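You operate a simulated robot arm through the tools that you are given. There is no shell and no other tool.

Carry out the task below with a simulated robot arm. There is one attempt and no reset: what you move stays moved.

TASK
Put things in order on the top of the long bench. At the end: the tamper from the top of the long bench stands on top of the tray (marked "L32"); the clear tub stands where the tamper stood; the blue paper wad from the top of the long bench stands where the yellow wax block stood; the yellow wax block from the top of the long bench stands where the clear tub stood; whatever was shut is shut again. Leave all else as you found it, and nothing knocked over.

Only the result counts: the job must be done as asked and must still hold three seconds after the hand-in. Knocking over, shifting, dropping, spilling or breaking anything else fails it.

THE ROBOT
A 6-joint arm with a two-finger gripper, fixed in place. Base frame: the origin is at the foot of the arm, x ahead of it, y to its left, z up; the work surface is at about z = 0. Lengths are in mm, angles in degrees, forces in N, time in s.
With the tool pointing down near the work surface it reaches from about 180 to 480 mm from the base axis. Its first joint turns from -66.0 to 66.0 degrees. Payload 1.76 kg.
The tool frame sits at the grasp point between the pads (the TCP): z along the fingers, y along the line on which they close. The tips reach 29 mm beyond it. The gripper opens to 82 mm. The gripper's body begins 58 mm behind the TCP.
Orientation is that of the tool frame in the base frame, as a unit quaternion [w, x, y, z]. With the fingers straight down and closing along the base's y, the tool's x points along the base's -x, its y along +y and its z along -z.

THE INTERFACE
- The arm moves only by the tool arm_command. Its argument "plan" is a list of rows, each an object (a shift or turn left out is 0, a gripper value left out holds the last) with "travel": the shift along the base's x, y, z in units of 50 mm (1.0 is 50 mm), a list of three; "turn": the turn, a rotation vector about the base's x, y, z in units of 4 degrees (1.0 is 4 degrees), a list of three; "fingers": the opening, from 0 (shut) to 1 (fully open). In form: [{"travel": [tx, ty, tz], "turn": [wx, wy, wz], "fingers": fingers}, ...]. A call has 1 to 20 rows; each row shifts and turns the commanded pose from where the row before left it. A call with a number of a shift or a turn outside -1 to 1 is refused whole. Rows are played at 5 a second. More than 50 mm and 8.6 degrees between two rows, or a gripper value outside its range, and nothing of the call is played. Where a pose cannot be reached the arm comes as near as it can. A force on the tool above 40 N (or 10 N above the force at the start of the call, whichever is more), or a blocked arm, ends the call early, and 0.2 s more pass. Each finger halts on what it meets, pressing with about 26 N; the grip force reading is that of the motor and also rises with nothing between the fingers. The clock runs only during rows and for 0.2 s after the last one: add rows that do not move to give the fingers time. It gives the time, the measured TCP pose, the force on the tool (base axes), the opening and the grip force at its end, in the units of the frame above (readings bear some noise), with the torque about the TCP (base axes, N m) and any sound that the robot's microphone picked up.
- Cameras (640 x 400 px; columns grow to the right, rows downward): "scene" is fixed at [65.8, 350.8, 424.4]; the picture's right is [-0.70, -0.72, 0.00], its down [-0.35, 0.34, -0.87] and it looks along [0.62, -0.61, -0.49] (base axes); focal length 233 px, centre (320, 200). "wrist" rides on the gripper at [79, 4, -89] in the tool frame; the picture's right is [-0.05, 1.00, 0.00], its down [-0.71, -0.04, -0.71] and it looks along [-0.71, -0.04, 0.71] (tool axes); focal length 256 px, centre (320, 200). There is no depth. A picture from a camera that has moved, and an enlarged one, comes with that camera's place and axes in the base frame and with its lens. The place of the scene camera against the robot may be out by one fixed shift of up to 25 mm in any direction.
- snapshot(camera): a new picture of that camera. The clock stands still meanwhile.
- close_up(camera, box): a new picture of the part [left, top, right, bottom] of that camera's present view, enlarged. The clock stands still meanwhile.
- job_done(): hands the job in; it is judged then, once.

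Nothing tells you positions but the pictures and the camera data. Unless the task says otherwise, let go and move clear before handing in.

The tools are called by a JSON object that holds its "api" and its "payload". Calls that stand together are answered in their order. arm_command: Moves the arm, as the interface text tells. Its arguments: {"type":"object","properties":{"plan":{"type":"array"}},"required":["plan"]} The other tools are called the same way: snapshot (camera) takes a picture; close_up (camera, box) takes an enlarged picture of a part of a camera's view; job_done () hands the job in.

At the start:

```text
time: 0.0
position: [222.7, -99.5, 328.0]
ee_rot: [0.0, 0.0, 1.0, -0.001]
contact_force: [-0.5, -0.5, -0.4]
wrist_torque: [0.06, -0.03, 0.01]
width: 82.1
grip_force: 0.1
```

scene: 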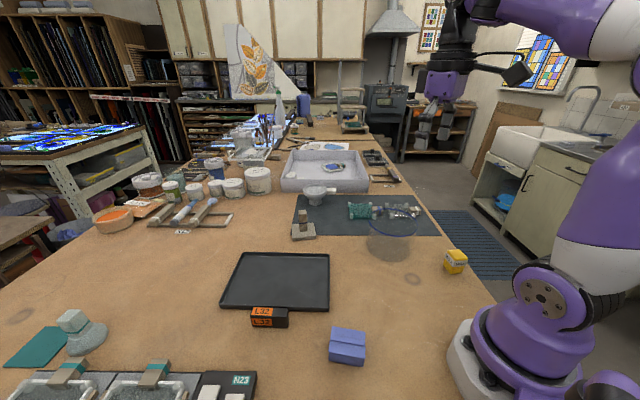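
wrist: 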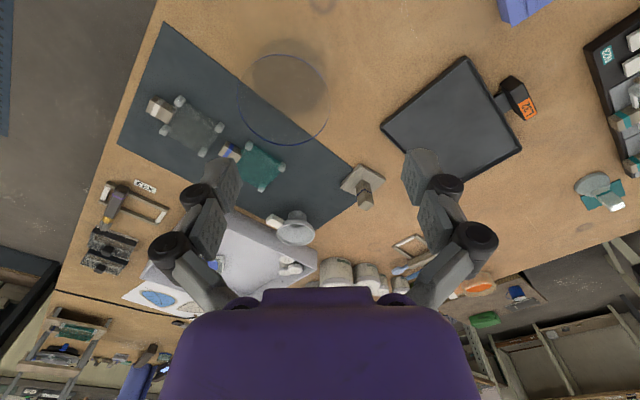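

I see a bench with a black tray (label L32), a clear round tub, a small yellow block, a blue item, and a wooden/stone tamper-like thing. I'll take closer looks before moving.

{"api": "close_up", "payload": {"camera": "scene", "box": [200, 170, 480, 370]}}

{"api": "close_up", "payload": {"camera": "scene", "box": [280, 170, 440, 270]}}

{"api": "close_up", "payload": {"camera": "scene", "box": [0, 290, 260, 400]}}

{"api": "close_up", "payload": {"camera": "wrist", "box": [100, 0, 420, 240]}}

{"api": "close_up", "payload": {"camera": "wrist", "box": [360, 0, 640, 240]}}

```text
2.00 times, centred on (340, 270) of scene
camera zoom: at [65.8, 350.8, 424.4], right [-0.7, -0.72, 0.0], down [-0.35, 0.34, -0.87], along [0.62, -0.61, -0.49], focal length 466 px, centre (280, 60)
```

zoom: 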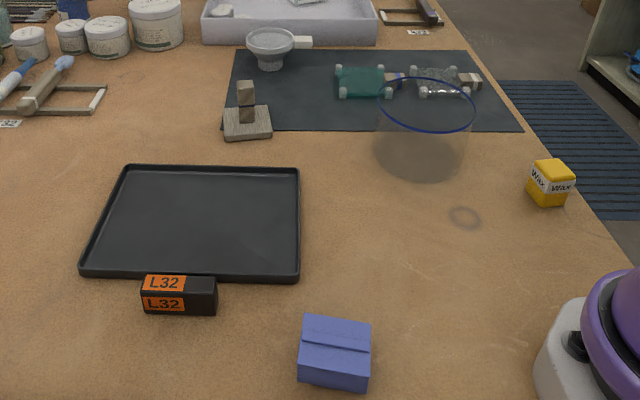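

```text
4.00 times, centred on (360, 220) of scene
camera zoom: at [65.8, 350.8, 424.4], right [-0.7, -0.72, 0.0], down [-0.35, 0.34, -0.87], along [0.62, -0.61, -0.49], focal length 933 px, centre (160, 120)
```

zoom: 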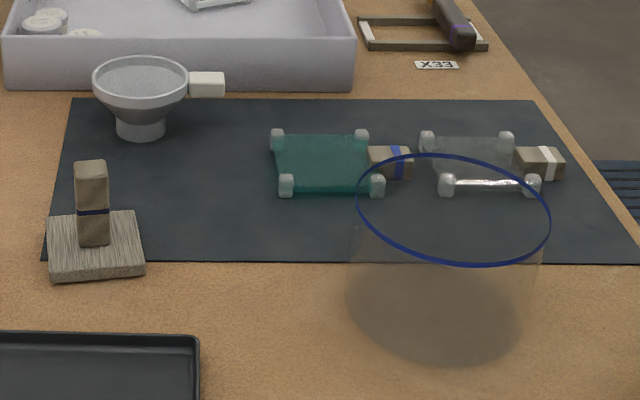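

```text
2.46 times, centred on (130, 345) of scene
camera zoom: at [65.8, 350.8, 424.4], right [-0.7, -0.72, 0.0], down [-0.35, 0.34, -0.87], along [0.62, -0.61, -0.49], focal length 574 px, centre (788, -157)
```

zoom: 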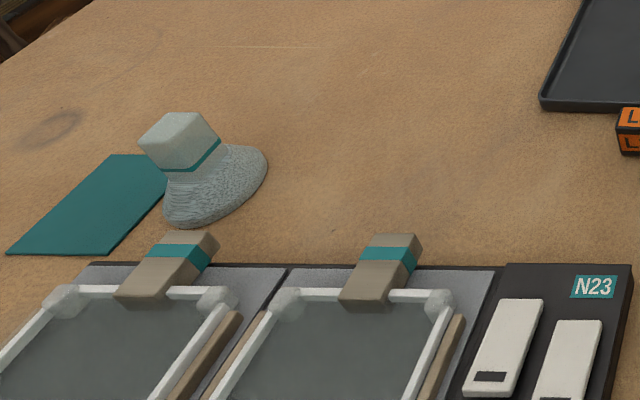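

```text
1.67 times, centred on (260, 120) of wrist
camera zoom: at [142.3, -94.1, 418.8], right [0.05, 1.0, 0.0], down [0.71, -0.04, 0.71], along [0.71, -0.04, -0.71], focal length 427 px, centre (420, 333)
```

zoom: 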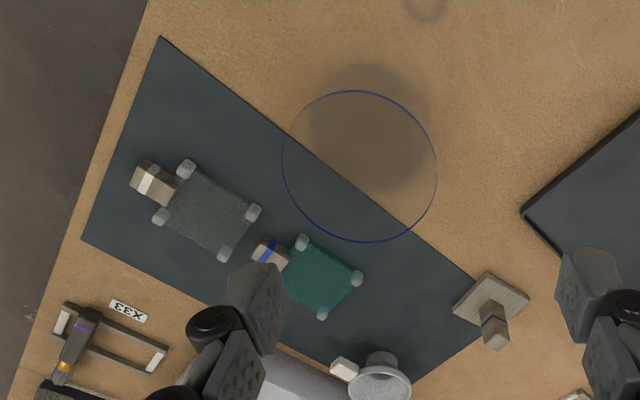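

```text
1.67 times, centred on (500, 120) of wrist
camera zoom: at [142.3, -94.1, 418.8], right [0.05, 1.0, 0.0], down [0.71, -0.04, 0.71], along [0.71, -0.04, -0.71], focal length 427 px, centre (20, 333)
```

zoom: 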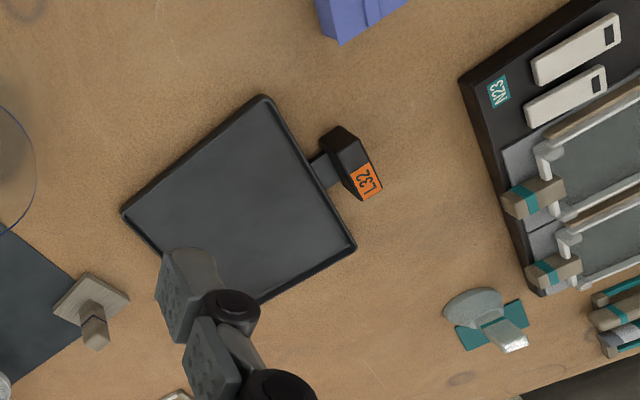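

The wooden piece with a square base and upright handle near (500, -24) looks like the tamper, since the grey one is far outside reach. The tub is about 124 mm across near (285, -148). I'll move the wrist to get a better look at the tamper.

{"api": "arm_command", "payload": {"plan": [{"travel": [0.5, 0.75, -0.6]}, {"travel": [0.5, 0.75, -0.6]}, {}]}}

{"api": "snapshot", "payload": {"camera": "wrist"}}

{"api": "close_up", "payload": {"camera": "wrist", "box": [220, 100, 420, 230]}}

{"api": "close_up", "payload": {"camera": "scene", "box": [100, 170, 260, 270]}}

```text
refused: row 1 steps farther than a row can; nothing moved
```

```text
taken
camera wrist: at [142.3, -94.1, 418.8], right [0.05, 1.0, 0.0], down [0.71, -0.04, 0.71], along [0.71, -0.04, -0.71], focal length 256 px, centre (320, 200)
```

wrist: 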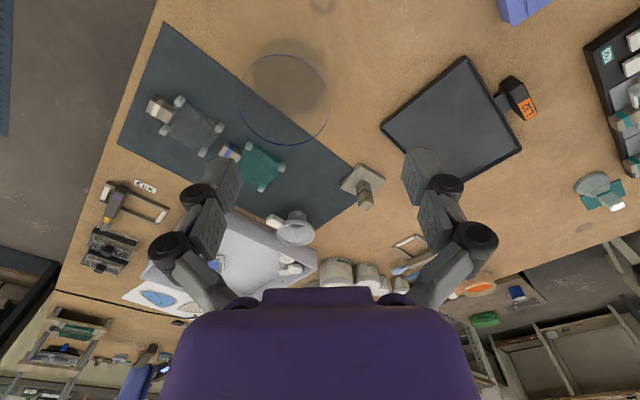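

```text
3.08 times, centred on (320, 165) of wrist
camera zoom: at [142.3, -94.1, 418.8], right [0.05, 1.0, 0.0], down [0.71, -0.04, 0.71], along [0.71, -0.04, -0.71], focal length 788 px, centre (320, 308)
```

zoom: 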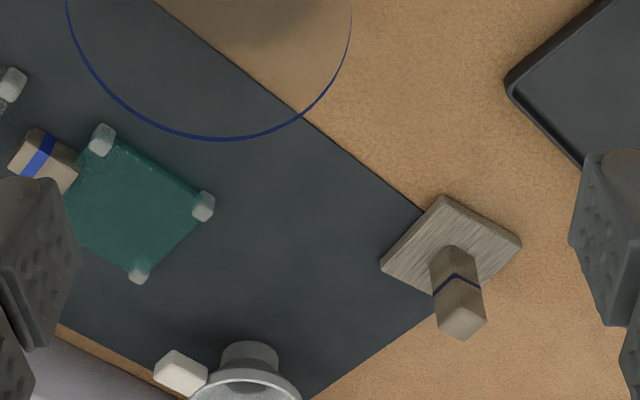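

```text
4.00 times, centred on (180, 220) of scene
camera zoom: at [65.8, 350.8, 424.4], right [-0.7, -0.72, 0.0], down [-0.35, 0.34, -0.87], along [0.62, -0.61, -0.49], focal length 933 px, centre (880, 120)
```

zoom: 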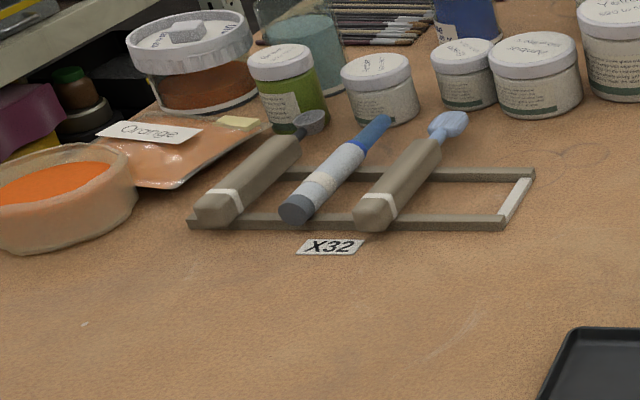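

The tamper's handle is square and rotated roughly 45° to the base frame. The step was too long, so I'll use shorter ones.

{"api": "arm_command", "payload": {"plan": [{"travel": [0.3, 0.5, -0.5]}, {"travel": [0.3, 0.5, -0.5]}, {"travel": [0.4, 0.5, -0.5]}, {}]}}

{"api": "snapshot", "payload": {"camera": "wrist"}}

{"api": "close_up", "payload": {"camera": "wrist", "box": [220, 100, 420, 230]}}

```text
time: 1.0
position: [271.3, -24.5, 253.7]
ee_rot: [0.0, 0.0, 1.0, -0.001]
contact_force: [0.3, 0.6, 1.0]
wrist_torque: [0.0, 0.0, 0.01]
width: 81.8
grip_force: 0.1
```

```text
taken
camera wrist: at [192.7, -19.0, 344.0], right [0.05, 1.0, 0.0], down [0.7, -0.04, 0.71], along [0.71, -0.04, -0.71], focal length 256 px, centre (320, 200)
```

wrist: 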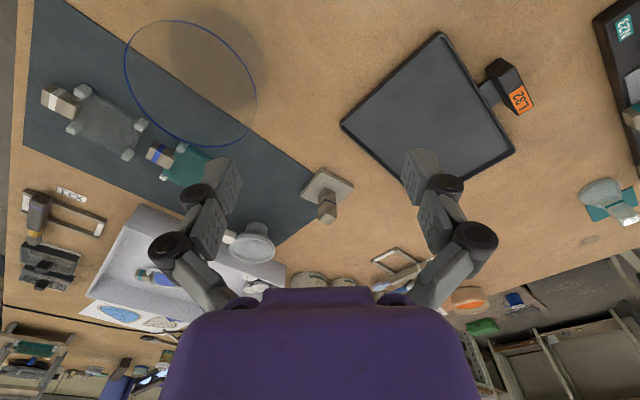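

```text
3.08 times, centred on (320, 165) of wrist
camera zoom: at [192.7, -19.0, 344.0], right [0.05, 1.0, 0.0], down [0.7, -0.04, 0.71], along [0.71, -0.04, -0.71], focal length 788 px, centre (320, 308)
```

zoom: 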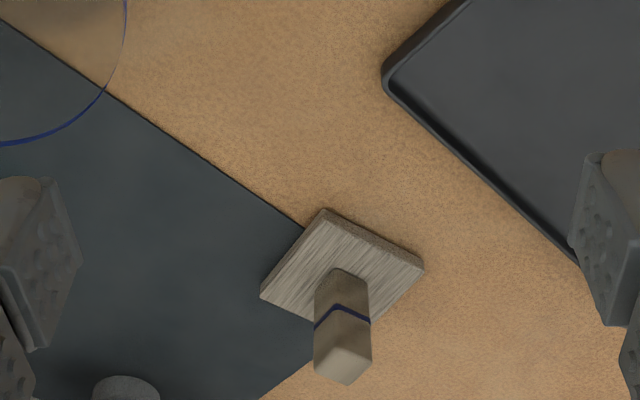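

The tamper's base is centred at about (501, -23), about 70 mm square and yawed about 53°, with a handle about 21 mm wide up to z≈77. I'll turn the hand to match that yaw while moving forward.

{"api": "arm_command", "payload": {"plan": [{"travel": [0.3, 0, -0.1], "turn": [0, 0, -1]}, {"travel": [0.3, 0, -0.1], "turn": [0, 0, -1]}, {"travel": [0.3, 0, -0.1], "turn": [0, 0, -1]}, {"travel": [0.3, 0, -0.1], "turn": [0, 0, -1]}, {"travel": [0.3, 0, -0.1], "turn": [0, 0, -1]}, {"travel": [0.3, 0, -0.1], "turn": [0, 0, -1]}, {"travel": [0.3, 0, -0.1], "turn": [0, 0, -1]}, {"travel": [0.3, 0, -0.1], "turn": [0, 0, -1]}, {"travel": [0.3, 0, -0.1], "turn": [0, 0, -1]}, {"turn": [0, 0, -0.2]}, {}]}}

{"api": "snapshot", "payload": {"camera": "wrist"}}

{"api": "snapshot", "payload": {"camera": "scene"}}

```text
time: 3.4
position: [407.3, -23.9, 209.3]
ee_rot: [0.0, 0.316, 0.949, 0.001]
contact_force: [0.9, 0.2, -0.7]
wrist_torque: [0.01, 0.0, 0.01]
width: 81.9
grip_force: 0.0
```

```text
taken
camera wrist: at [345.9, 27.6, 298.4], right [0.64, 0.77, 0.0], down [0.54, -0.45, 0.71], along [0.54, -0.45, -0.71], focal length 256 px, centre (320, 200)
```

wrist: 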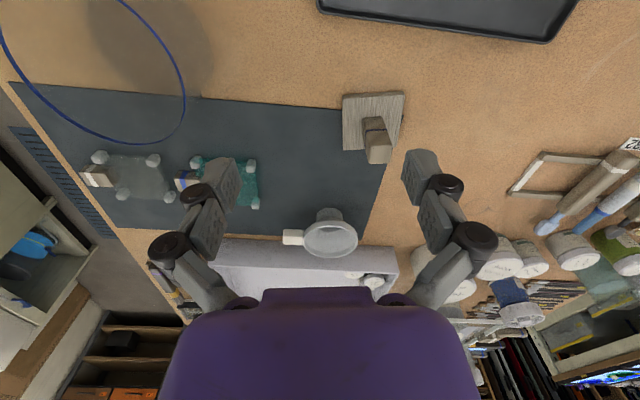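

```text
taken
```

scene: 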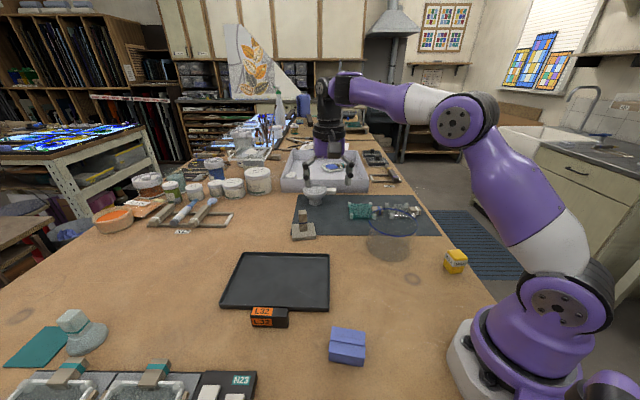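

The tamper now appears almost aligned with the hand; I'll zoom in to refine its yaw and position.

{"api": "close_up", "payload": {"camera": "wrist", "box": [310, 70, 438, 150]}}

```text
5.00 times, centred on (374, 110) of wrist
camera zoom: at [345.9, 27.6, 298.4], right [0.64, 0.77, 0.0], down [0.54, -0.45, 0.71], along [0.54, -0.45, -0.71], focal length 1280 px, centre (50, 650)
```

zoom: 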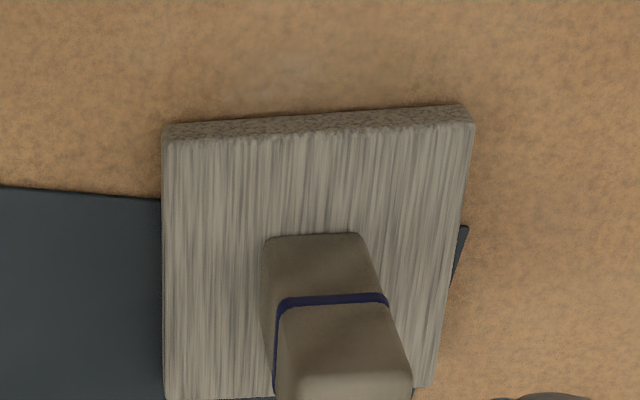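

The tamper's centre refines to about (504, -24), yaw about 54°, which matches the hand. I'll tilt the hand 20° outward about the closing axis for reach and go above it.

{"api": "arm_command", "payload": {"plan": [{"travel": [0.4, 0, -0.2], "turn": [-0.6, -0.8, 0]}, {"travel": [0.4, 0, -0.2], "turn": [-0.6, -0.8, 0]}, {"travel": [0.4, 0, -0.2], "turn": [-0.6, -0.8, 0]}, {"travel": [0.4, 0, -0.2], "turn": [-0.6, -0.8, 0]}, {"travel": [0.34, 0, -0.2], "turn": [-0.6, -0.8, 0]}, {}]}}

{"api": "snapshot", "payload": {"camera": "wrist"}}

{"api": "close_up", "payload": {"camera": "scene", "box": [240, 130, 400, 250]}}

```text
time: 4.8
position: [495.0, -13.6, 155.7]
ee_rot: [0.166, 0.311, 0.934, -0.056]
contact_force: [0.2, 0.3, -0.1]
wrist_torque: [-0.01, 0.0, 0.02]
width: 81.9
grip_force: 0.1
out of reach, approached as far as the arm can: row 1, 4
```

```text
taken
camera wrist: at [413.4, 53.0, 213.1], right [0.64, 0.77, 0.02], down [0.31, -0.28, 0.91], along [0.7, -0.57, -0.42], focal length 256 px, centre (320, 200)
```

wrist: 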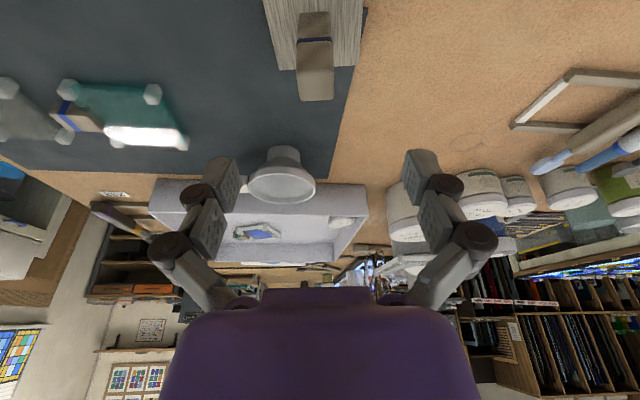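

```text
3.33 times, centred on (320, 190) of scene
camera zoom: at [65.8, 350.8, 424.4], right [-0.7, -0.72, 0.0], down [-0.35, 0.34, -0.87], along [0.62, -0.61, -0.49], focal length 777 px, centre (320, 233)
```

zoom: 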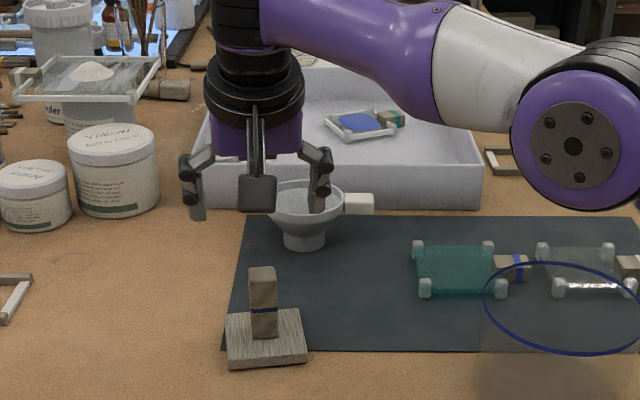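

The arm reported being at its reach limit on some rows; I'll let it settle and read the pose again.

{"api": "arm_command", "payload": {"plan": [{}, {}]}}

```text
time: 5.4
position: [495.2, -14.7, 155.9]
ee_rot: [0.165, 0.311, 0.934, -0.056]
contact_force: [0.4, -0.3, 0.0]
wrist_torque: [0.0, -0.02, -0.01]
width: 81.8
grip_force: 0.0
```

The pose is close; I'll correct the sideways error and descend part-way.

{"api": "arm_command", "payload": {"plan": [{"travel": [0.09, -0.1, -0.4]}, {"travel": [0.09, -0.1, -0.4]}, {}]}}

{"api": "snapshot", "payload": {"camera": "wrist"}}

{"api": "close_up", "payload": {"camera": "scene", "box": [240, 150, 400, 250]}}

```text
time: 6.2
position: [502.3, -23.8, 116.4]
ee_rot: [0.166, 0.31, 0.934, -0.055]
contact_force: [-0.2, -0.2, -0.4]
wrist_torque: [0.03, 0.05, -0.03]
width: 82.1
grip_force: 0.1
```

```text
taken
camera wrist: at [421.1, 43.2, 173.6], right [0.64, 0.77, 0.02], down [0.31, -0.28, 0.91], along [0.7, -0.57, -0.42], focal length 256 px, centre (320, 200)
```

wrist: 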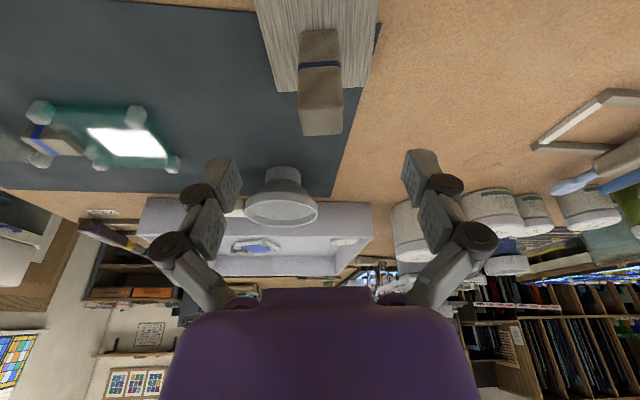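

```text
4.00 times, centred on (320, 200) of scene
camera zoom: at [65.8, 350.8, 424.4], right [-0.7, -0.72, 0.0], down [-0.35, 0.34, -0.87], along [0.62, -0.61, -0.49], focal length 933 px, centre (320, 200)
```

zoom: 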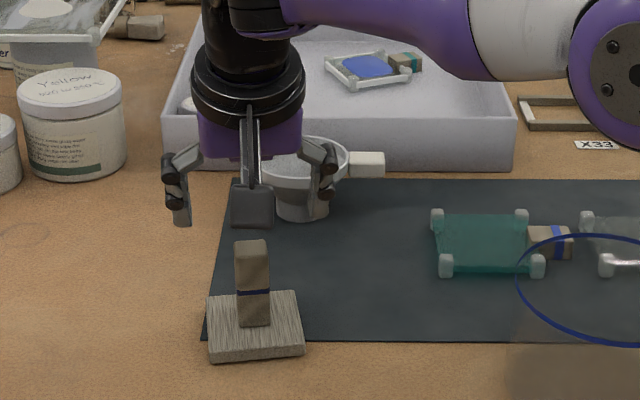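

The handle sits between the fingers. I'll descend to z≈52 for the grip.

{"api": "arm_command", "payload": {"plan": [{"travel": [0, 0.02, -0.4]}, {"travel": [0, 0, -0.4]}, {"travel": [0, 0, -0.45]}, {}]}}

{"api": "snapshot", "payload": {"camera": "wrist"}}

{"api": "close_up", "payload": {"camera": "scene", "box": [240, 150, 400, 250]}}

```text
time: 7.2
position: [502.8, -21.8, 56.5]
ee_rot: [0.165, 0.311, 0.934, -0.056]
contact_force: [-0.5, 0.0, 0.3]
wrist_torque: [0.01, 0.02, 0.04]
width: 81.9
grip_force: 0.1
```

```text
taken
camera wrist: at [421.5, 44.7, 113.6], right [0.64, 0.77, 0.02], down [0.32, -0.28, 0.91], along [0.7, -0.57, -0.42], focal length 256 px, centre (320, 200)
```

wrist: 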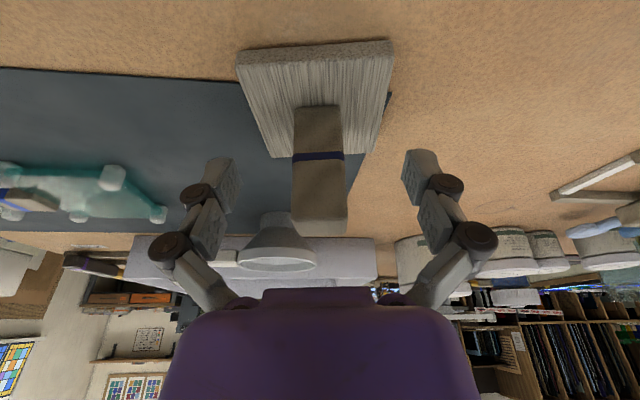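

```text
4.00 times, centred on (320, 200) of scene
camera zoom: at [65.8, 350.8, 424.4], right [-0.7, -0.72, 0.0], down [-0.35, 0.34, -0.87], along [0.62, -0.61, -0.49], focal length 933 px, centre (320, 200)
```

zoom: 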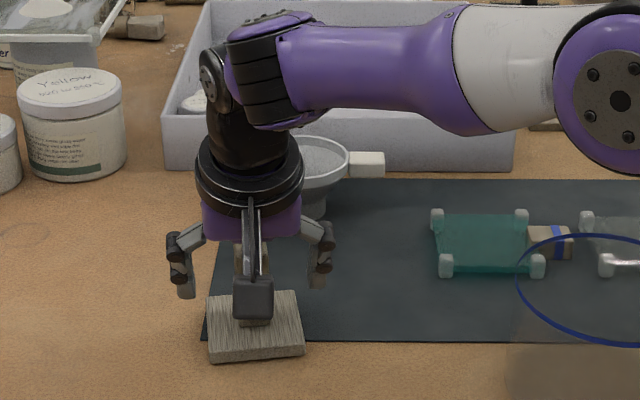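

The fingers straddle the handle with clearance from the funnel. Closing now, then a small lift.

{"api": "arm_command", "payload": {"plan": [{"fingers": 0.5}, {"fingers": 0.15}, {"fingers": 0.1}, {"fingers": 0.1}]}}

{"api": "close_up", "payload": {"camera": "scene", "box": [240, 150, 400, 250]}}

```text
time: 8.2
position: [503.3, -22.0, 56.7]
ee_rot: [0.167, 0.311, 0.934, -0.056]
contact_force: [-4.2, -0.3, 12.8]
wrist_torque: [-0.05, 0.06, -0.04]
width: 23.4
grip_force: 25.7
```

```text
4.00 times, centred on (320, 200) of scene
camera zoom: at [65.8, 350.8, 424.5], right [-0.7, -0.72, 0.0], down [-0.35, 0.34, -0.87], along [0.62, -0.61, -0.49], focal length 933 px, centre (320, 200)
```

zoom: 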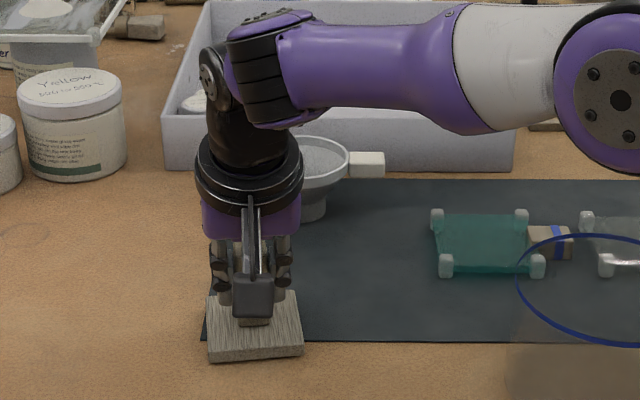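

Gripped at 23 mm. Lifting slowly.

{"api": "arm_command", "payload": {"plan": [{"travel": [0, 0, 0.2], "fingers": 0}, {"travel": [0, 0, 0.5]}, {"travel": [0, 0, 0.5]}, {"travel": [0, 0, 0.4]}, {}]}}

{"api": "snapshot", "payload": {"camera": "scene"}}

{"api": "snapshot", "payload": {"camera": "wrist"}}

```text
time: 9.4
position: [502.7, -21.9, 133.4]
ee_rot: [0.166, 0.31, 0.934, -0.056]
contact_force: [-0.1, 0.9, -2.4]
wrist_torque: [0.03, -0.01, 0.0]
width: 23.5
grip_force: 26.3
```

```text
taken
```

scene: 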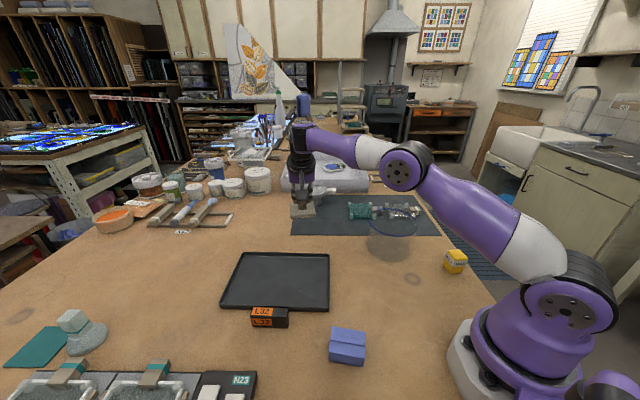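

```text
taken
camera wrist: at [421.1, 45.2, 191.5], right [0.64, 0.77, 0.02], down [0.32, -0.28, 0.91], along [0.7, -0.57, -0.42], focal length 256 px, centre (320, 200)
```

wrist: 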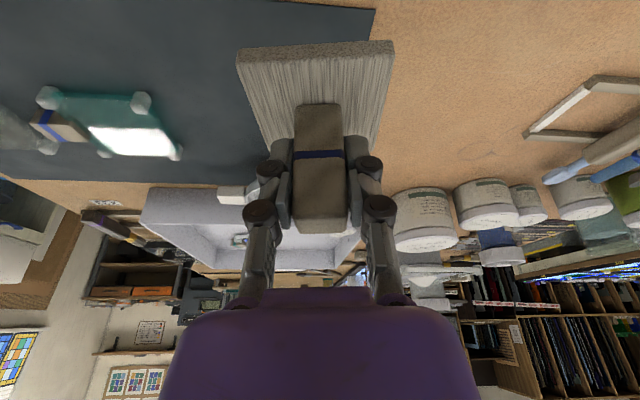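

The tamper is held steadily (about 2.4 N). Moving it over the tray's middle at about (403, 138).

{"api": "arm_command", "payload": {"plan": [{"travel": [-0.4, 0.6, 0]}, {"travel": [-0.4, 0.65, 0]}, {"travel": [-0.4, 0.65, 0]}, {"travel": [-0.4, 0.65, 0]}, {"travel": [-0.4, 0.65, 0]}, {}, {}]}}

{"api": "close_up", "payload": {"camera": "scene", "box": [160, 170, 400, 320]}}

{"api": "snapshot", "payload": {"camera": "wrist"}}

```text
time: 11.0
position: [402.8, 138.3, 134.9]
ee_rot: [0.166, 0.311, 0.934, -0.056]
contact_force: [-0.4, 0.0, -1.7]
wrist_torque: [-0.02, 0.01, 0.01]
width: 23.5
grip_force: 25.9
```

```text
2.67 times, centred on (280, 245) of scene
camera zoom: at [65.8, 350.8, 424.4], right [-0.7, -0.72, 0.0], down [-0.35, 0.34, -0.87], along [0.62, -0.61, -0.49], focal length 622 px, centre (427, 80)
```

zoom: 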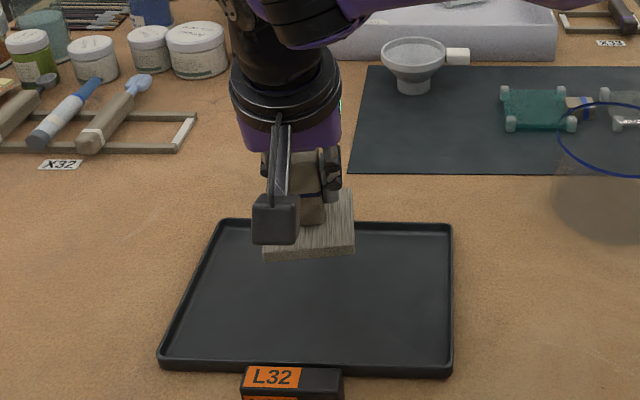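

```text
taken
camera wrist: at [322.0, 204.4, 191.5], right [0.64, 0.77, 0.02], down [0.31, -0.28, 0.91], along [0.7, -0.57, -0.42], focal length 256 px, centre (320, 200)
```

wrist: 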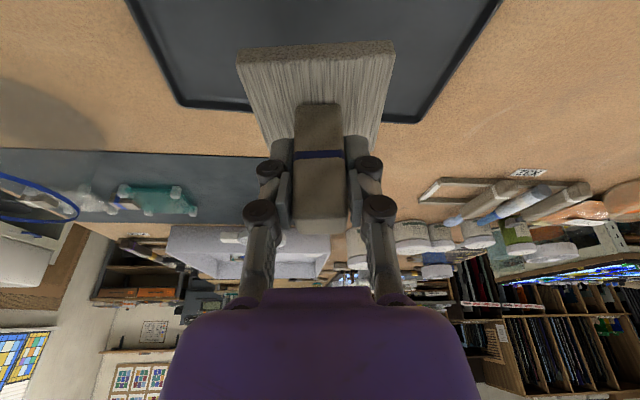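

The tamper hangs upright over the tray with about 75 mm to go. I'll lower most of the way, then check before touching down.

{"api": "arm_command", "payload": {"plan": [{"travel": [0, 0, -0.4]}, {"travel": [0, 0, -0.4]}, {"travel": [0, 0, -0.4]}, {}]}}

{"api": "close_up", "payload": {"camera": "scene", "box": [160, 200, 400, 350]}}

```text
time: 12.0
position: [404.3, 137.0, 74.3]
ee_rot: [0.166, 0.311, 0.934, -0.056]
contact_force: [0.1, -0.2, -1.3]
wrist_torque: [-0.01, 0.01, 0.02]
width: 23.6
grip_force: 25.9
```

```text
2.67 times, centred on (280, 275) of scene
camera zoom: at [65.8, 350.8, 424.4], right [-0.7, -0.72, 0.0], down [-0.35, 0.34, -0.87], along [0.62, -0.61, -0.49], focal length 622 px, centre (427, 0)
```

zoom: 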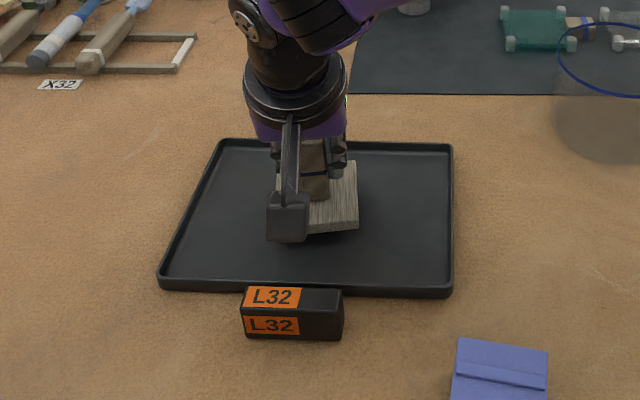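

The tamper is centred over the tray. I'll lower in small steps until contact shows.

{"api": "arm_command", "payload": {"plan": [{"travel": [0, 0, -0.08]}, {"travel": [0, 0, -0.06]}, {"travel": [0, 0, -0.05]}, {"travel": [0, 0, -0.04]}, {}]}}

```text
time: 13.2
position: [403.6, 137.1, 64.0]
ee_rot: [0.165, 0.312, 0.934, -0.056]
contact_force: [-0.7, -0.1, -0.5]
wrist_torque: [-0.02, -0.03, -0.01]
width: 23.4
grip_force: 25.8
```

{"api": "arm_command", "payload": {"plan": [{"travel": [0, 0, -0.03]}, {"travel": [0, 0, -0.02]}, {}]}}

```text
time: 14.0
position: [404.6, 137.0, 61.0]
ee_rot: [0.165, 0.311, 0.934, -0.056]
contact_force: [-0.2, -0.4, -1.7]
wrist_torque: [0.03, 0.04, 0.0]
width: 23.6
grip_force: 25.4
```

The tamper is still hanging free at z=61. Continuing down in small steps.

{"api": "arm_command", "payload": {"plan": [{"travel": [0, 0, -0.03]}, {"travel": [0, 0, -0.02]}, {}]}}

{"api": "close_up", "payload": {"camera": "scene", "box": [230, 220, 326, 280]}}

```text
time: 14.8
position: [403.4, 136.9, 58.6]
ee_rot: [0.166, 0.311, 0.934, -0.055]
contact_force: [-7.4, -2.2, 15.7]
wrist_torque: [-0.11, 0.23, -0.04]
width: 23.7
grip_force: 25.5
```

```text
6.67 times, centred on (278, 250) of scene
camera zoom: at [65.8, 350.7, 424.5], right [-0.7, -0.72, 0.0], down [-0.35, 0.34, -0.87], along [0.62, -0.61, -0.49], focal length 1555 px, centre (600, -133)
```

zoom: 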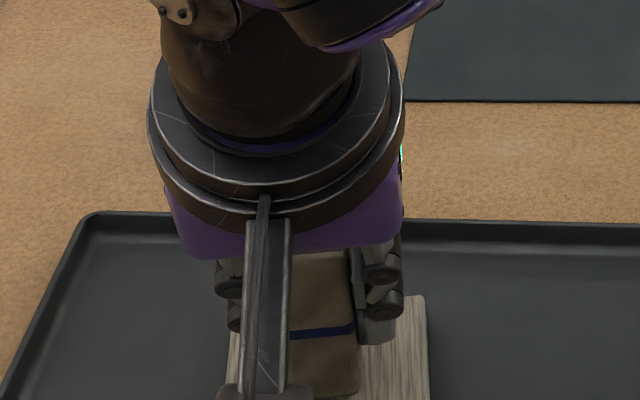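

It has touched the tray floor at z≈59. I'll relieve the pressure slightly, open, and rise straight up.

{"api": "arm_command", "payload": {"plan": [{"travel": [0, 0, 0.02]}, {"fingers": 0.3}, {"fingers": 0.5}, {"fingers": 1}, {"fingers": 1}]}}

{"api": "arm_command", "payload": {"plan": [{"travel": [0, 0, 0.4]}, {"travel": [0, 0, 0.6]}, {"travel": [0, 0, 0.8]}, {"travel": [0, 0, 0.6]}, {}]}}

{"api": "close_up", "payload": {"camera": "scene", "box": [160, 180, 400, 330]}}

{"api": "snapshot", "payload": {"camera": "wrist"}}

```text
time: 16.0
position: [403.1, 138.0, 59.4]
ee_rot: [0.165, 0.311, 0.934, -0.055]
contact_force: [-0.9, -0.1, 0.6]
wrist_torque: [0.02, 0.0, -0.02]
width: 81.9
grip_force: 0.0
```

```text
time: 17.2
position: [403.8, 137.3, 178.5]
ee_rot: [0.165, 0.311, 0.934, -0.056]
contact_force: [0.1, 0.2, -0.5]
wrist_torque: [0.03, 0.01, 0.02]
width: 81.7
grip_force: 0.1
```

```text
2.67 times, centred on (280, 255) of scene
camera zoom: at [65.8, 350.8, 424.4], right [-0.7, -0.72, 0.0], down [-0.35, 0.34, -0.87], along [0.62, -0.61, -0.49], focal length 622 px, centre (427, 53)
```

zoom: 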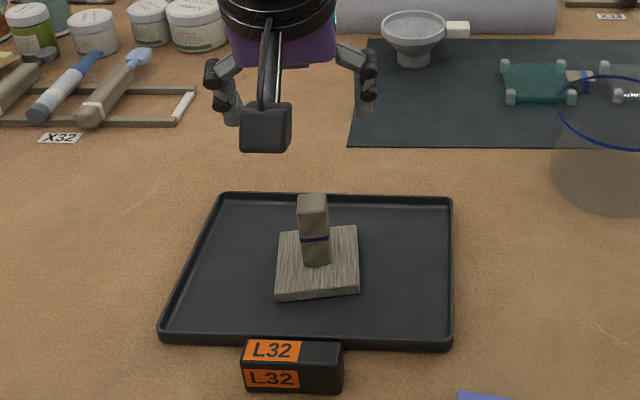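

```text
taken
camera wrist: at [321.9, 204.6, 236.4], right [0.64, 0.77, 0.02], down [0.32, -0.28, 0.91], along [0.7, -0.57, -0.42], focal length 256 px, centre (320, 200)
```

wrist: 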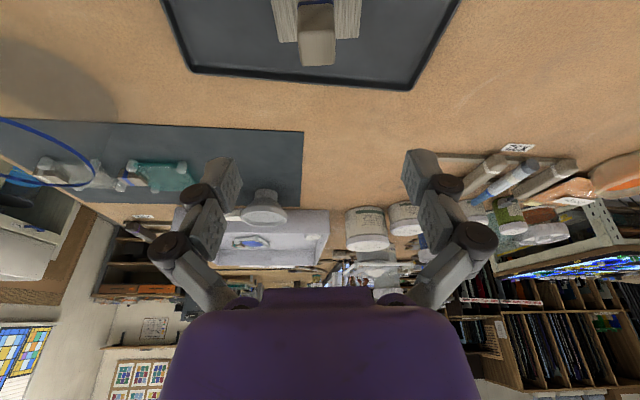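

The tamper stands well inside the tray. Next is the tub: I'll undo the tilt, turn so the closing line is at yaw ≈30°, and go above the tub wall nearest the arm, staying high.

{"api": "arm_command", "payload": {"plan": [{"travel": [-0.3, -0.5, 0.1], "turn": [0.6, 0.8, 0]}, {"travel": [-0.3, -0.55, 0.1], "turn": [0.6, 0.8, 0]}, {"travel": [-0.3, -0.55, 0.1], "turn": [0.6, 0.8, 0]}, {"travel": [-0.3, -0.55, 0.1], "turn": [0.6, 0.8, 0]}, {"travel": [-0.3, -0.55, 0.1], "turn": [0.6, 0.8, 0]}, {"travel": [-0.3, -0.55, 0], "turn": [0, 0, -0.97]}, {"travel": [-0.3, -0.55, 0], "turn": [0, 0, -0.97]}, {"travel": [-0.3, -0.55, 0], "turn": [0, 0, -0.97]}, {"travel": [-0.3, -0.55, 0], "turn": [0, 0, -0.97]}, {"travel": [-0.3, -0.55, 0], "turn": [0, 0, -0.97]}, {"travel": [-0.3, -0.6, 0], "turn": [0, 0, -0.97]}, {}, {}]}}

{"api": "snapshot", "payload": {"camera": "wrist"}}

{"api": "snapshot", "payload": {"camera": "scene"}}

```text
time: 20.0
position: [237.3, -166.6, 203.9]
ee_rot: [0.001, 0.501, 0.865, -0.002]
contact_force: [-1.4, 0.3, -0.4]
wrist_torque: [-0.01, -0.01, 0.02]
width: 82.2
grip_force: 0.0
```

```text
taken
camera wrist: at [202.0, -95.2, 293.8], right [0.89, 0.45, 0.0], down [0.32, -0.63, 0.71], along [0.32, -0.63, -0.71], focal length 256 px, centre (320, 200)
```

wrist: 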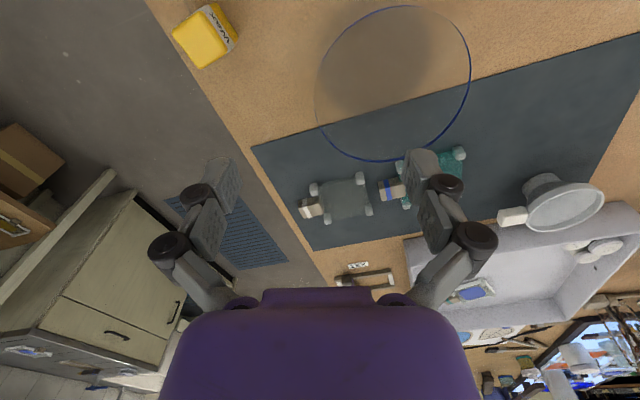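

```text
taken
```

scene: 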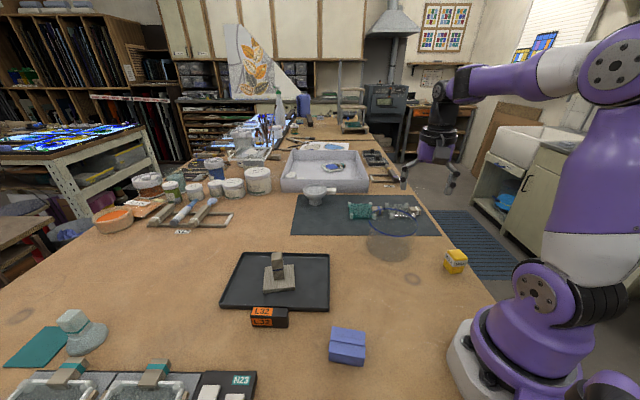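

The tub's rim circle is centred near (291, -151) with radius about 62. I'll zoom in to judge its height, wall and whether it is open.

{"api": "close_up", "payload": {"camera": "wrist", "box": [290, 0, 498, 170]}}

{"api": "close_up", "payload": {"camera": "scene", "box": [350, 195, 430, 265]}}

{"api": "close_up", "payload": {"camera": "wrist", "box": [150, 0, 260, 80]}}

```text
2.35 times, centred on (394, 85) of wrist
camera zoom: at [202.0, -95.2, 293.8], right [0.89, 0.45, 0.0], down [0.32, -0.63, 0.71], along [0.32, -0.63, -0.71], focal length 602 px, centre (146, 471)
```

zoom: 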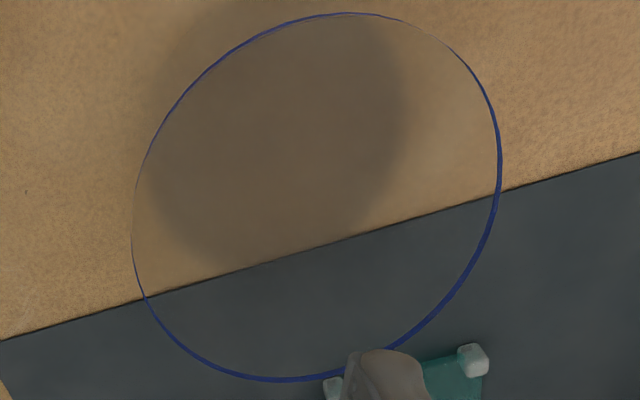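

```text
5.71 times, centred on (390, 230) of scene
camera zoom: at [65.8, 350.7, 424.4], right [-0.7, -0.72, 0.0], down [-0.35, 0.34, -0.87], along [0.62, -0.61, -0.49], focal length 1332 px, centre (-80, 29)
```

zoom: 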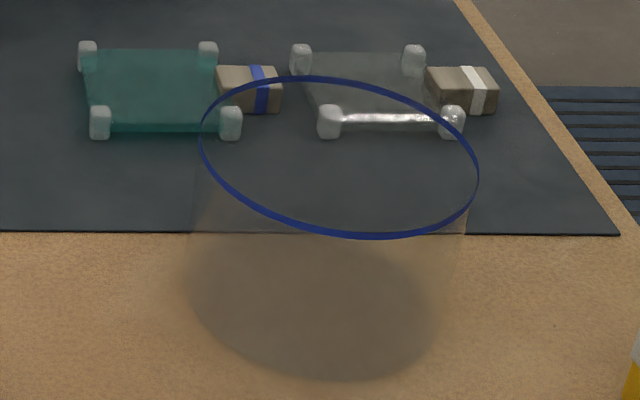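

```text
5.00 times, centred on (205, 40) of wrist
camera zoom: at [202.0, -95.2, 293.8], right [0.89, 0.45, 0.0], down [0.32, -0.63, 0.71], along [0.32, -0.63, -0.71], focal length 1280 px, centre (895, 1000)
```

zoom: 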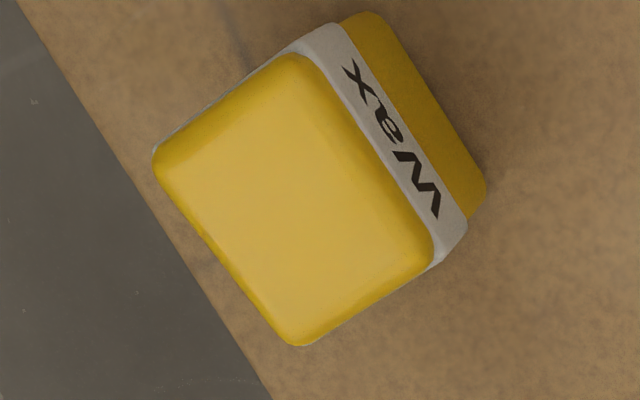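

The tub looks like an open vertical-walled cylinder, roughly 80 mm tall, centred near (292, -151). I'll put the TCP over its wall at (238, -182), go down to just above the rim, and look.

{"api": "arm_command", "payload": {"plan": [{"travel": [0.02, -0.31, -0.3], "fingers": 0.7}, {"travel": [0, 0, -0.6]}, {"travel": [0, 0, -0.6]}, {}, {}]}}

{"api": "snapshot", "payload": {"camera": "wrist"}}

{"api": "close_up", "payload": {"camera": "scene", "box": [340, 150, 484, 270]}}

```text
time: 21.2
position: [239.4, -180.6, 128.6]
ee_rot: [0.0, 0.5, 0.866, -0.001]
contact_force: [0.0, -0.6, -0.1]
wrist_torque: [0.01, 0.01, 0.02]
width: 57.5
grip_force: 0.2
```

```text
taken
camera wrist: at [203.7, -109.0, 219.1], right [0.89, 0.45, 0.0], down [0.32, -0.63, 0.71], along [0.32, -0.63, -0.71], focal length 256 px, centre (320, 200)
```

wrist: 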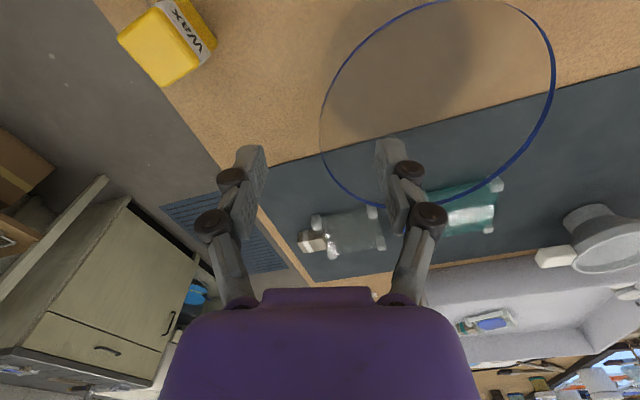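

```text
3.33 times, centred on (412, 210) of scene
camera zoom: at [65.8, 350.8, 424.4], right [-0.7, -0.72, 0.0], down [-0.35, 0.34, -0.87], along [0.62, -0.61, -0.49], focal length 777 px, centre (13, 167)
```

zoom: 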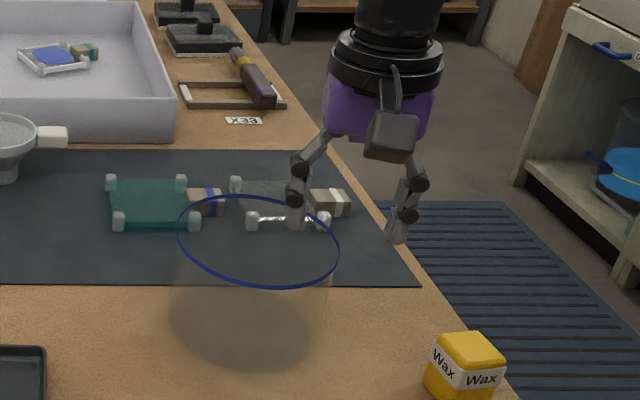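

The wall should lie between the fingers. Lowering in small steps past the rim height to feel for any lid.

{"api": "arm_command", "payload": {"plan": [{"travel": [0, -0.04, -0.1]}, {"travel": [0, 0, -0.1]}, {"travel": [0, 0, -0.1]}, {"travel": [0, 0, -0.1]}, {"travel": [0, 0, -0.1]}, {"travel": [0, 0, -0.1]}, {"travel": [0, 0, -0.1]}, {}]}}

{"api": "close_up", "payload": {"camera": "scene", "box": [350, 170, 470, 260]}}

{"api": "snapshot", "payload": {"camera": "wrist"}}

```text
time: 23.0
position: [238.8, -182.5, 93.7]
ee_rot: [0.0, 0.501, 0.866, -0.002]
contact_force: [-0.2, 0.1, -0.1]
wrist_torque: [0.01, 0.0, 0.03]
width: 57.3
grip_force: 0.0
```

```text
4.44 times, centred on (410, 215) of scene
camera zoom: at [65.8, 350.8, 424.4], right [-0.7, -0.72, 0.0], down [-0.35, 0.34, -0.87], along [0.62, -0.61, -0.49], focal length 1036 px, centre (-80, 133)
```

zoom: 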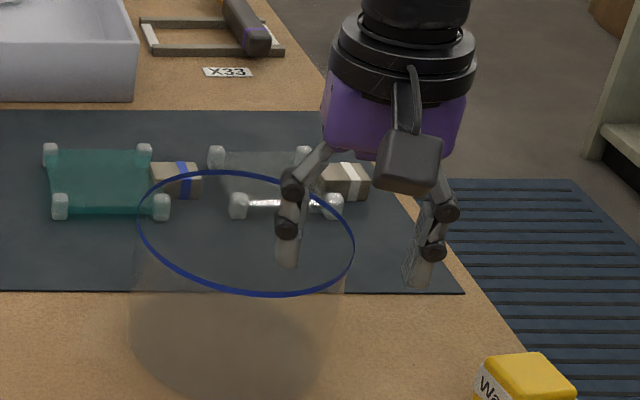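

```text
taken
camera wrist: at [203.3, -110.7, 183.6], right [0.89, 0.45, 0.0], down [0.32, -0.63, 0.71], along [0.32, -0.63, -0.71], focal length 256 px, centre (320, 200)
```

wrist: 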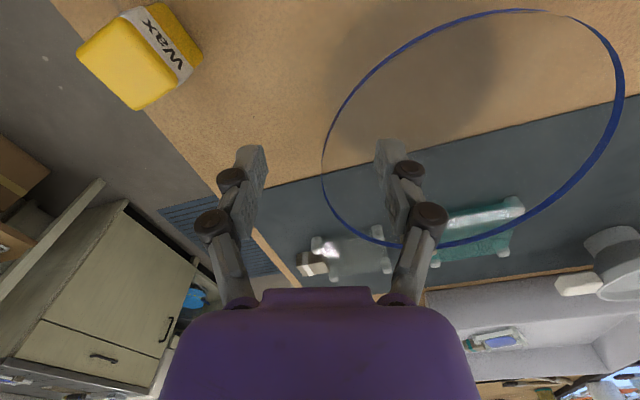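

No lid: the inner finger is below rim height without contact. Going down to z≈57, then closing on the wall.

{"api": "arm_command", "payload": {"plan": [{"travel": [0, 0, -0.2]}, {"travel": [0, 0, -0.2]}, {"travel": [0, 0, -0.2]}, {"travel": [0, 0, -0.13]}, {}]}}

{"api": "snapshot", "payload": {"camera": "wrist"}}

{"api": "close_up", "payload": {"camera": "scene", "box": [350, 170, 470, 260]}}

```text
time: 24.2
position: [238.7, -182.4, 56.5]
ee_rot: [0.001, 0.501, 0.866, -0.002]
contact_force: [0.2, 0.7, -0.6]
wrist_torque: [-0.01, 0.0, 0.01]
width: 57.3
grip_force: 0.1
```

```text
taken
camera wrist: at [203.1, -111.4, 146.6], right [0.89, 0.45, 0.0], down [0.32, -0.63, 0.71], along [0.32, -0.63, -0.71], focal length 256 px, centre (320, 200)
```

wrist: 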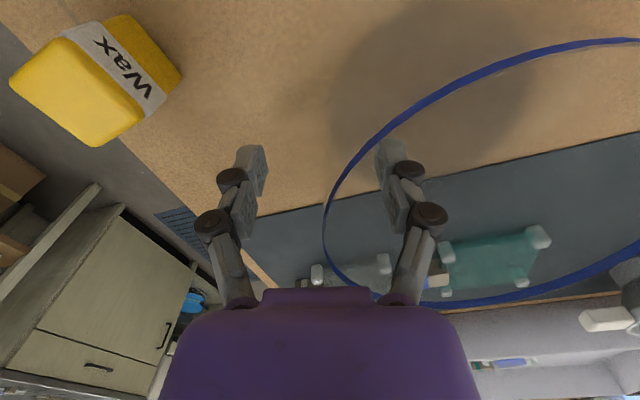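

```text
4.44 times, centred on (410, 215) of scene
camera zoom: at [65.8, 350.8, 424.4], right [-0.7, -0.72, 0.0], down [-0.35, 0.34, -0.87], along [0.62, -0.61, -0.49], focal length 1036 px, centre (-80, 133)
```

zoom: 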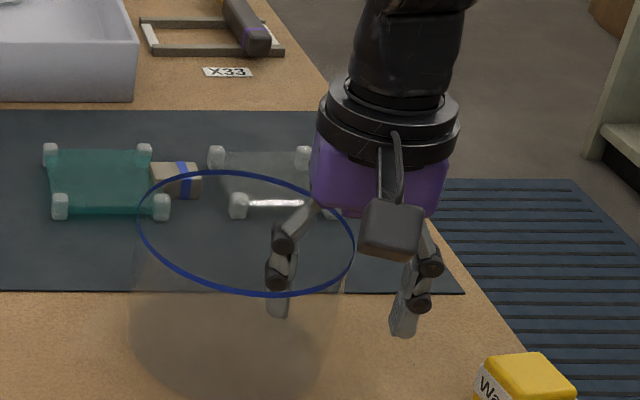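

The wall is within 2 mm of the grasp line. Closing on it.

{"api": "arm_command", "payload": {"plan": [{"fingers": 0.4}, {"fingers": 0.2}, {"fingers": 0.1}, {"fingers": 0}, {"fingers": 0}, {"fingers": 0}]}}

{"api": "snapshot", "payload": {"camera": "wrist"}}

{"api": "close_up", "payload": {"camera": "scene", "box": [350, 170, 470, 260]}}

```text
time: 25.6
position: [239.7, -183.2, 56.7]
ee_rot: [0.001, 0.501, 0.866, -0.001]
contact_force: [-0.1, -0.1, 1.9]
wrist_torque: [0.07, 0.05, 0.02]
width: 5.9
grip_force: 26.0
```

```text
taken
camera wrist: at [203.1, -111.4, 146.7], right [0.89, 0.45, 0.0], down [0.32, -0.63, 0.71], along [0.32, -0.63, -0.71], focal length 256 px, centre (320, 200)
```

wrist: 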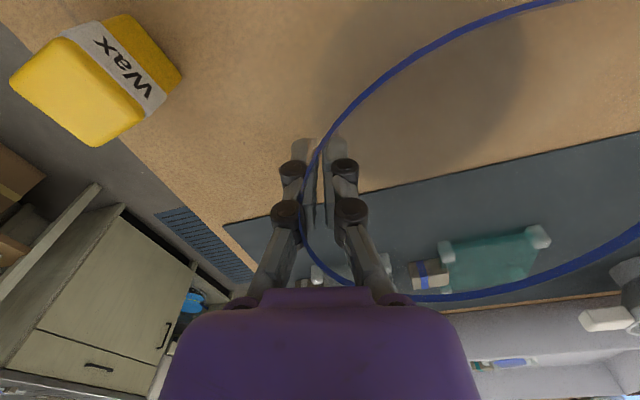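

```text
4.44 times, centred on (410, 215) of scene
camera zoom: at [65.8, 350.8, 424.4], right [-0.7, -0.72, 0.0], down [-0.35, 0.34, -0.87], along [0.62, -0.61, -0.49], focal length 1036 px, centre (-80, 133)
```

zoom: 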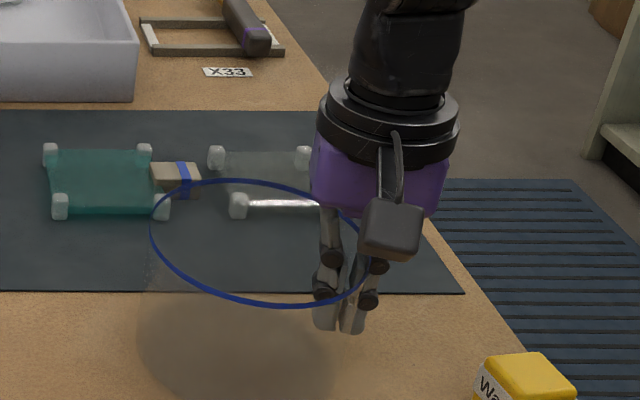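

The wall is held (5.9 mm), but the tub shifted about 10 mm while closing, so I want a closer look at the tub's shape and how it is held.

{"api": "close_up", "payload": {"camera": "scene", "box": [360, 200, 440, 260]}}

{"api": "close_up", "payload": {"camera": "wrist", "box": [230, 80, 422, 300]}}

{"api": "close_up", "payload": {"camera": "wrist", "box": [270, 100, 398, 180]}}

```text
6.67 times, centred on (400, 230) of scene
camera zoom: at [65.8, 350.8, 424.4], right [-0.7, -0.72, 0.0], down [-0.35, 0.34, -0.87], along [0.62, -0.61, -0.49], focal length 1555 px, centre (-213, 0)
```

zoom: 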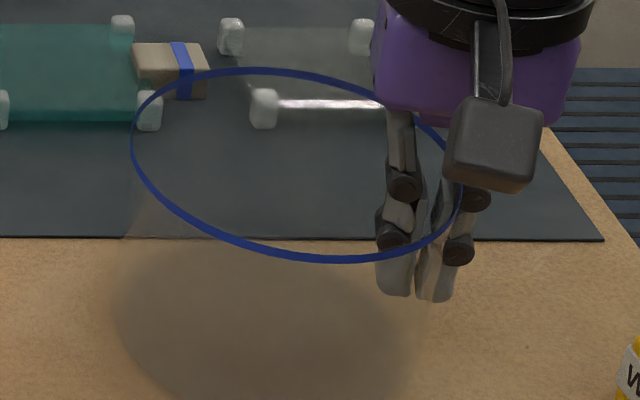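

```text
1.82 times, centred on (326, 190) of wrist
camera zoom: at [203.1, -111.4, 146.7], right [0.89, 0.45, 0.0], down [0.32, -0.63, 0.71], along [0.32, -0.63, -0.71], focal length 465 px, centre (309, 218)
```

zoom: 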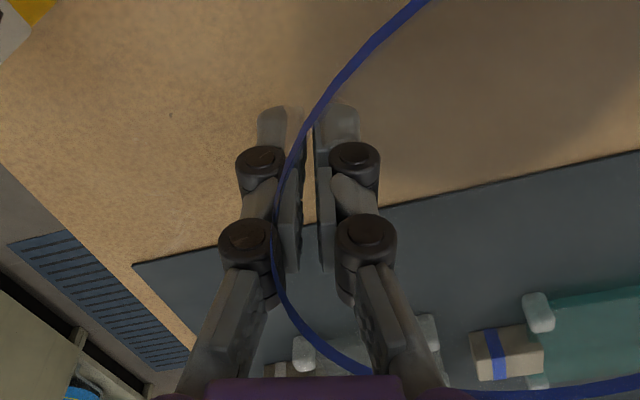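

```text
5.00 times, centred on (334, 140) of wrist
camera zoom: at [203.1, -111.4, 146.7], right [0.89, 0.45, 0.0], down [0.32, -0.63, 0.71], along [0.32, -0.63, -0.71], focal length 1280 px, centre (250, 500)
```

zoom: 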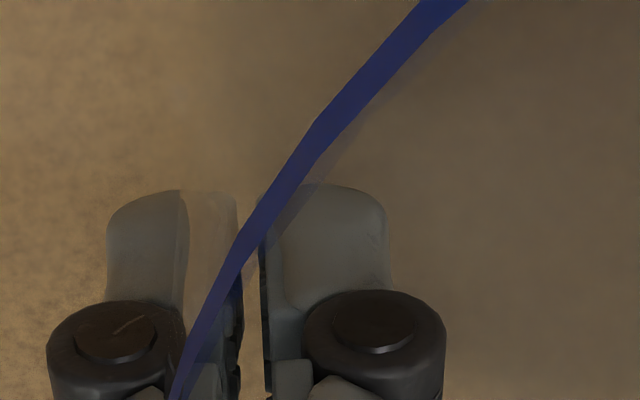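

The tub seems only slightly tilted in the grip. I'll lift a little and check how it hangs.

{"api": "arm_command", "payload": {"plan": [{"travel": [0, 0, 0.1]}, {"travel": [0, 0, 0.2]}, {"travel": [0, 0, 0.3]}, {}]}}

{"api": "snapshot", "payload": {"camera": "wrist"}}

{"api": "close_up", "payload": {"camera": "scene", "box": [350, 160, 470, 260]}}

```text
time: 26.6
position: [237.5, -183.4, 89.8]
ee_rot: [0.0, 0.5, 0.866, -0.001]
contact_force: [0.3, 0.1, -1.3]
wrist_torque: [-0.04, 0.0, 0.0]
width: 6.1
grip_force: 26.0
```

```text
taken
camera wrist: at [203.1, -111.3, 178.4], right [0.89, 0.45, 0.0], down [0.32, -0.63, 0.71], along [0.32, -0.63, -0.71], focal length 256 px, centre (320, 200)
```

wrist: 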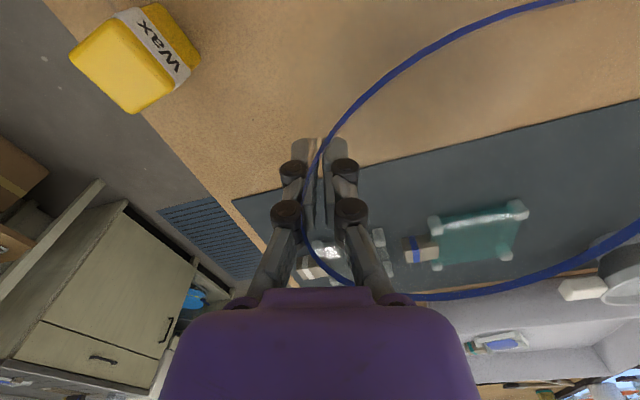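

```text
4.00 times, centred on (410, 210) of scene
camera zoom: at [65.8, 350.8, 424.4], right [-0.7, -0.72, 0.0], down [-0.35, 0.34, -0.87], along [0.62, -0.61, -0.49], focal length 933 px, centre (-40, 160)
```

zoom: 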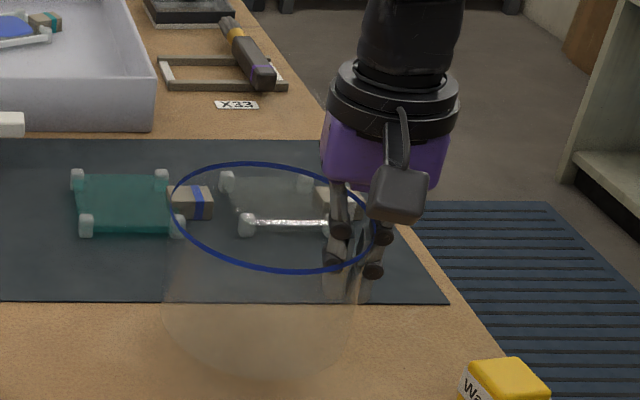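

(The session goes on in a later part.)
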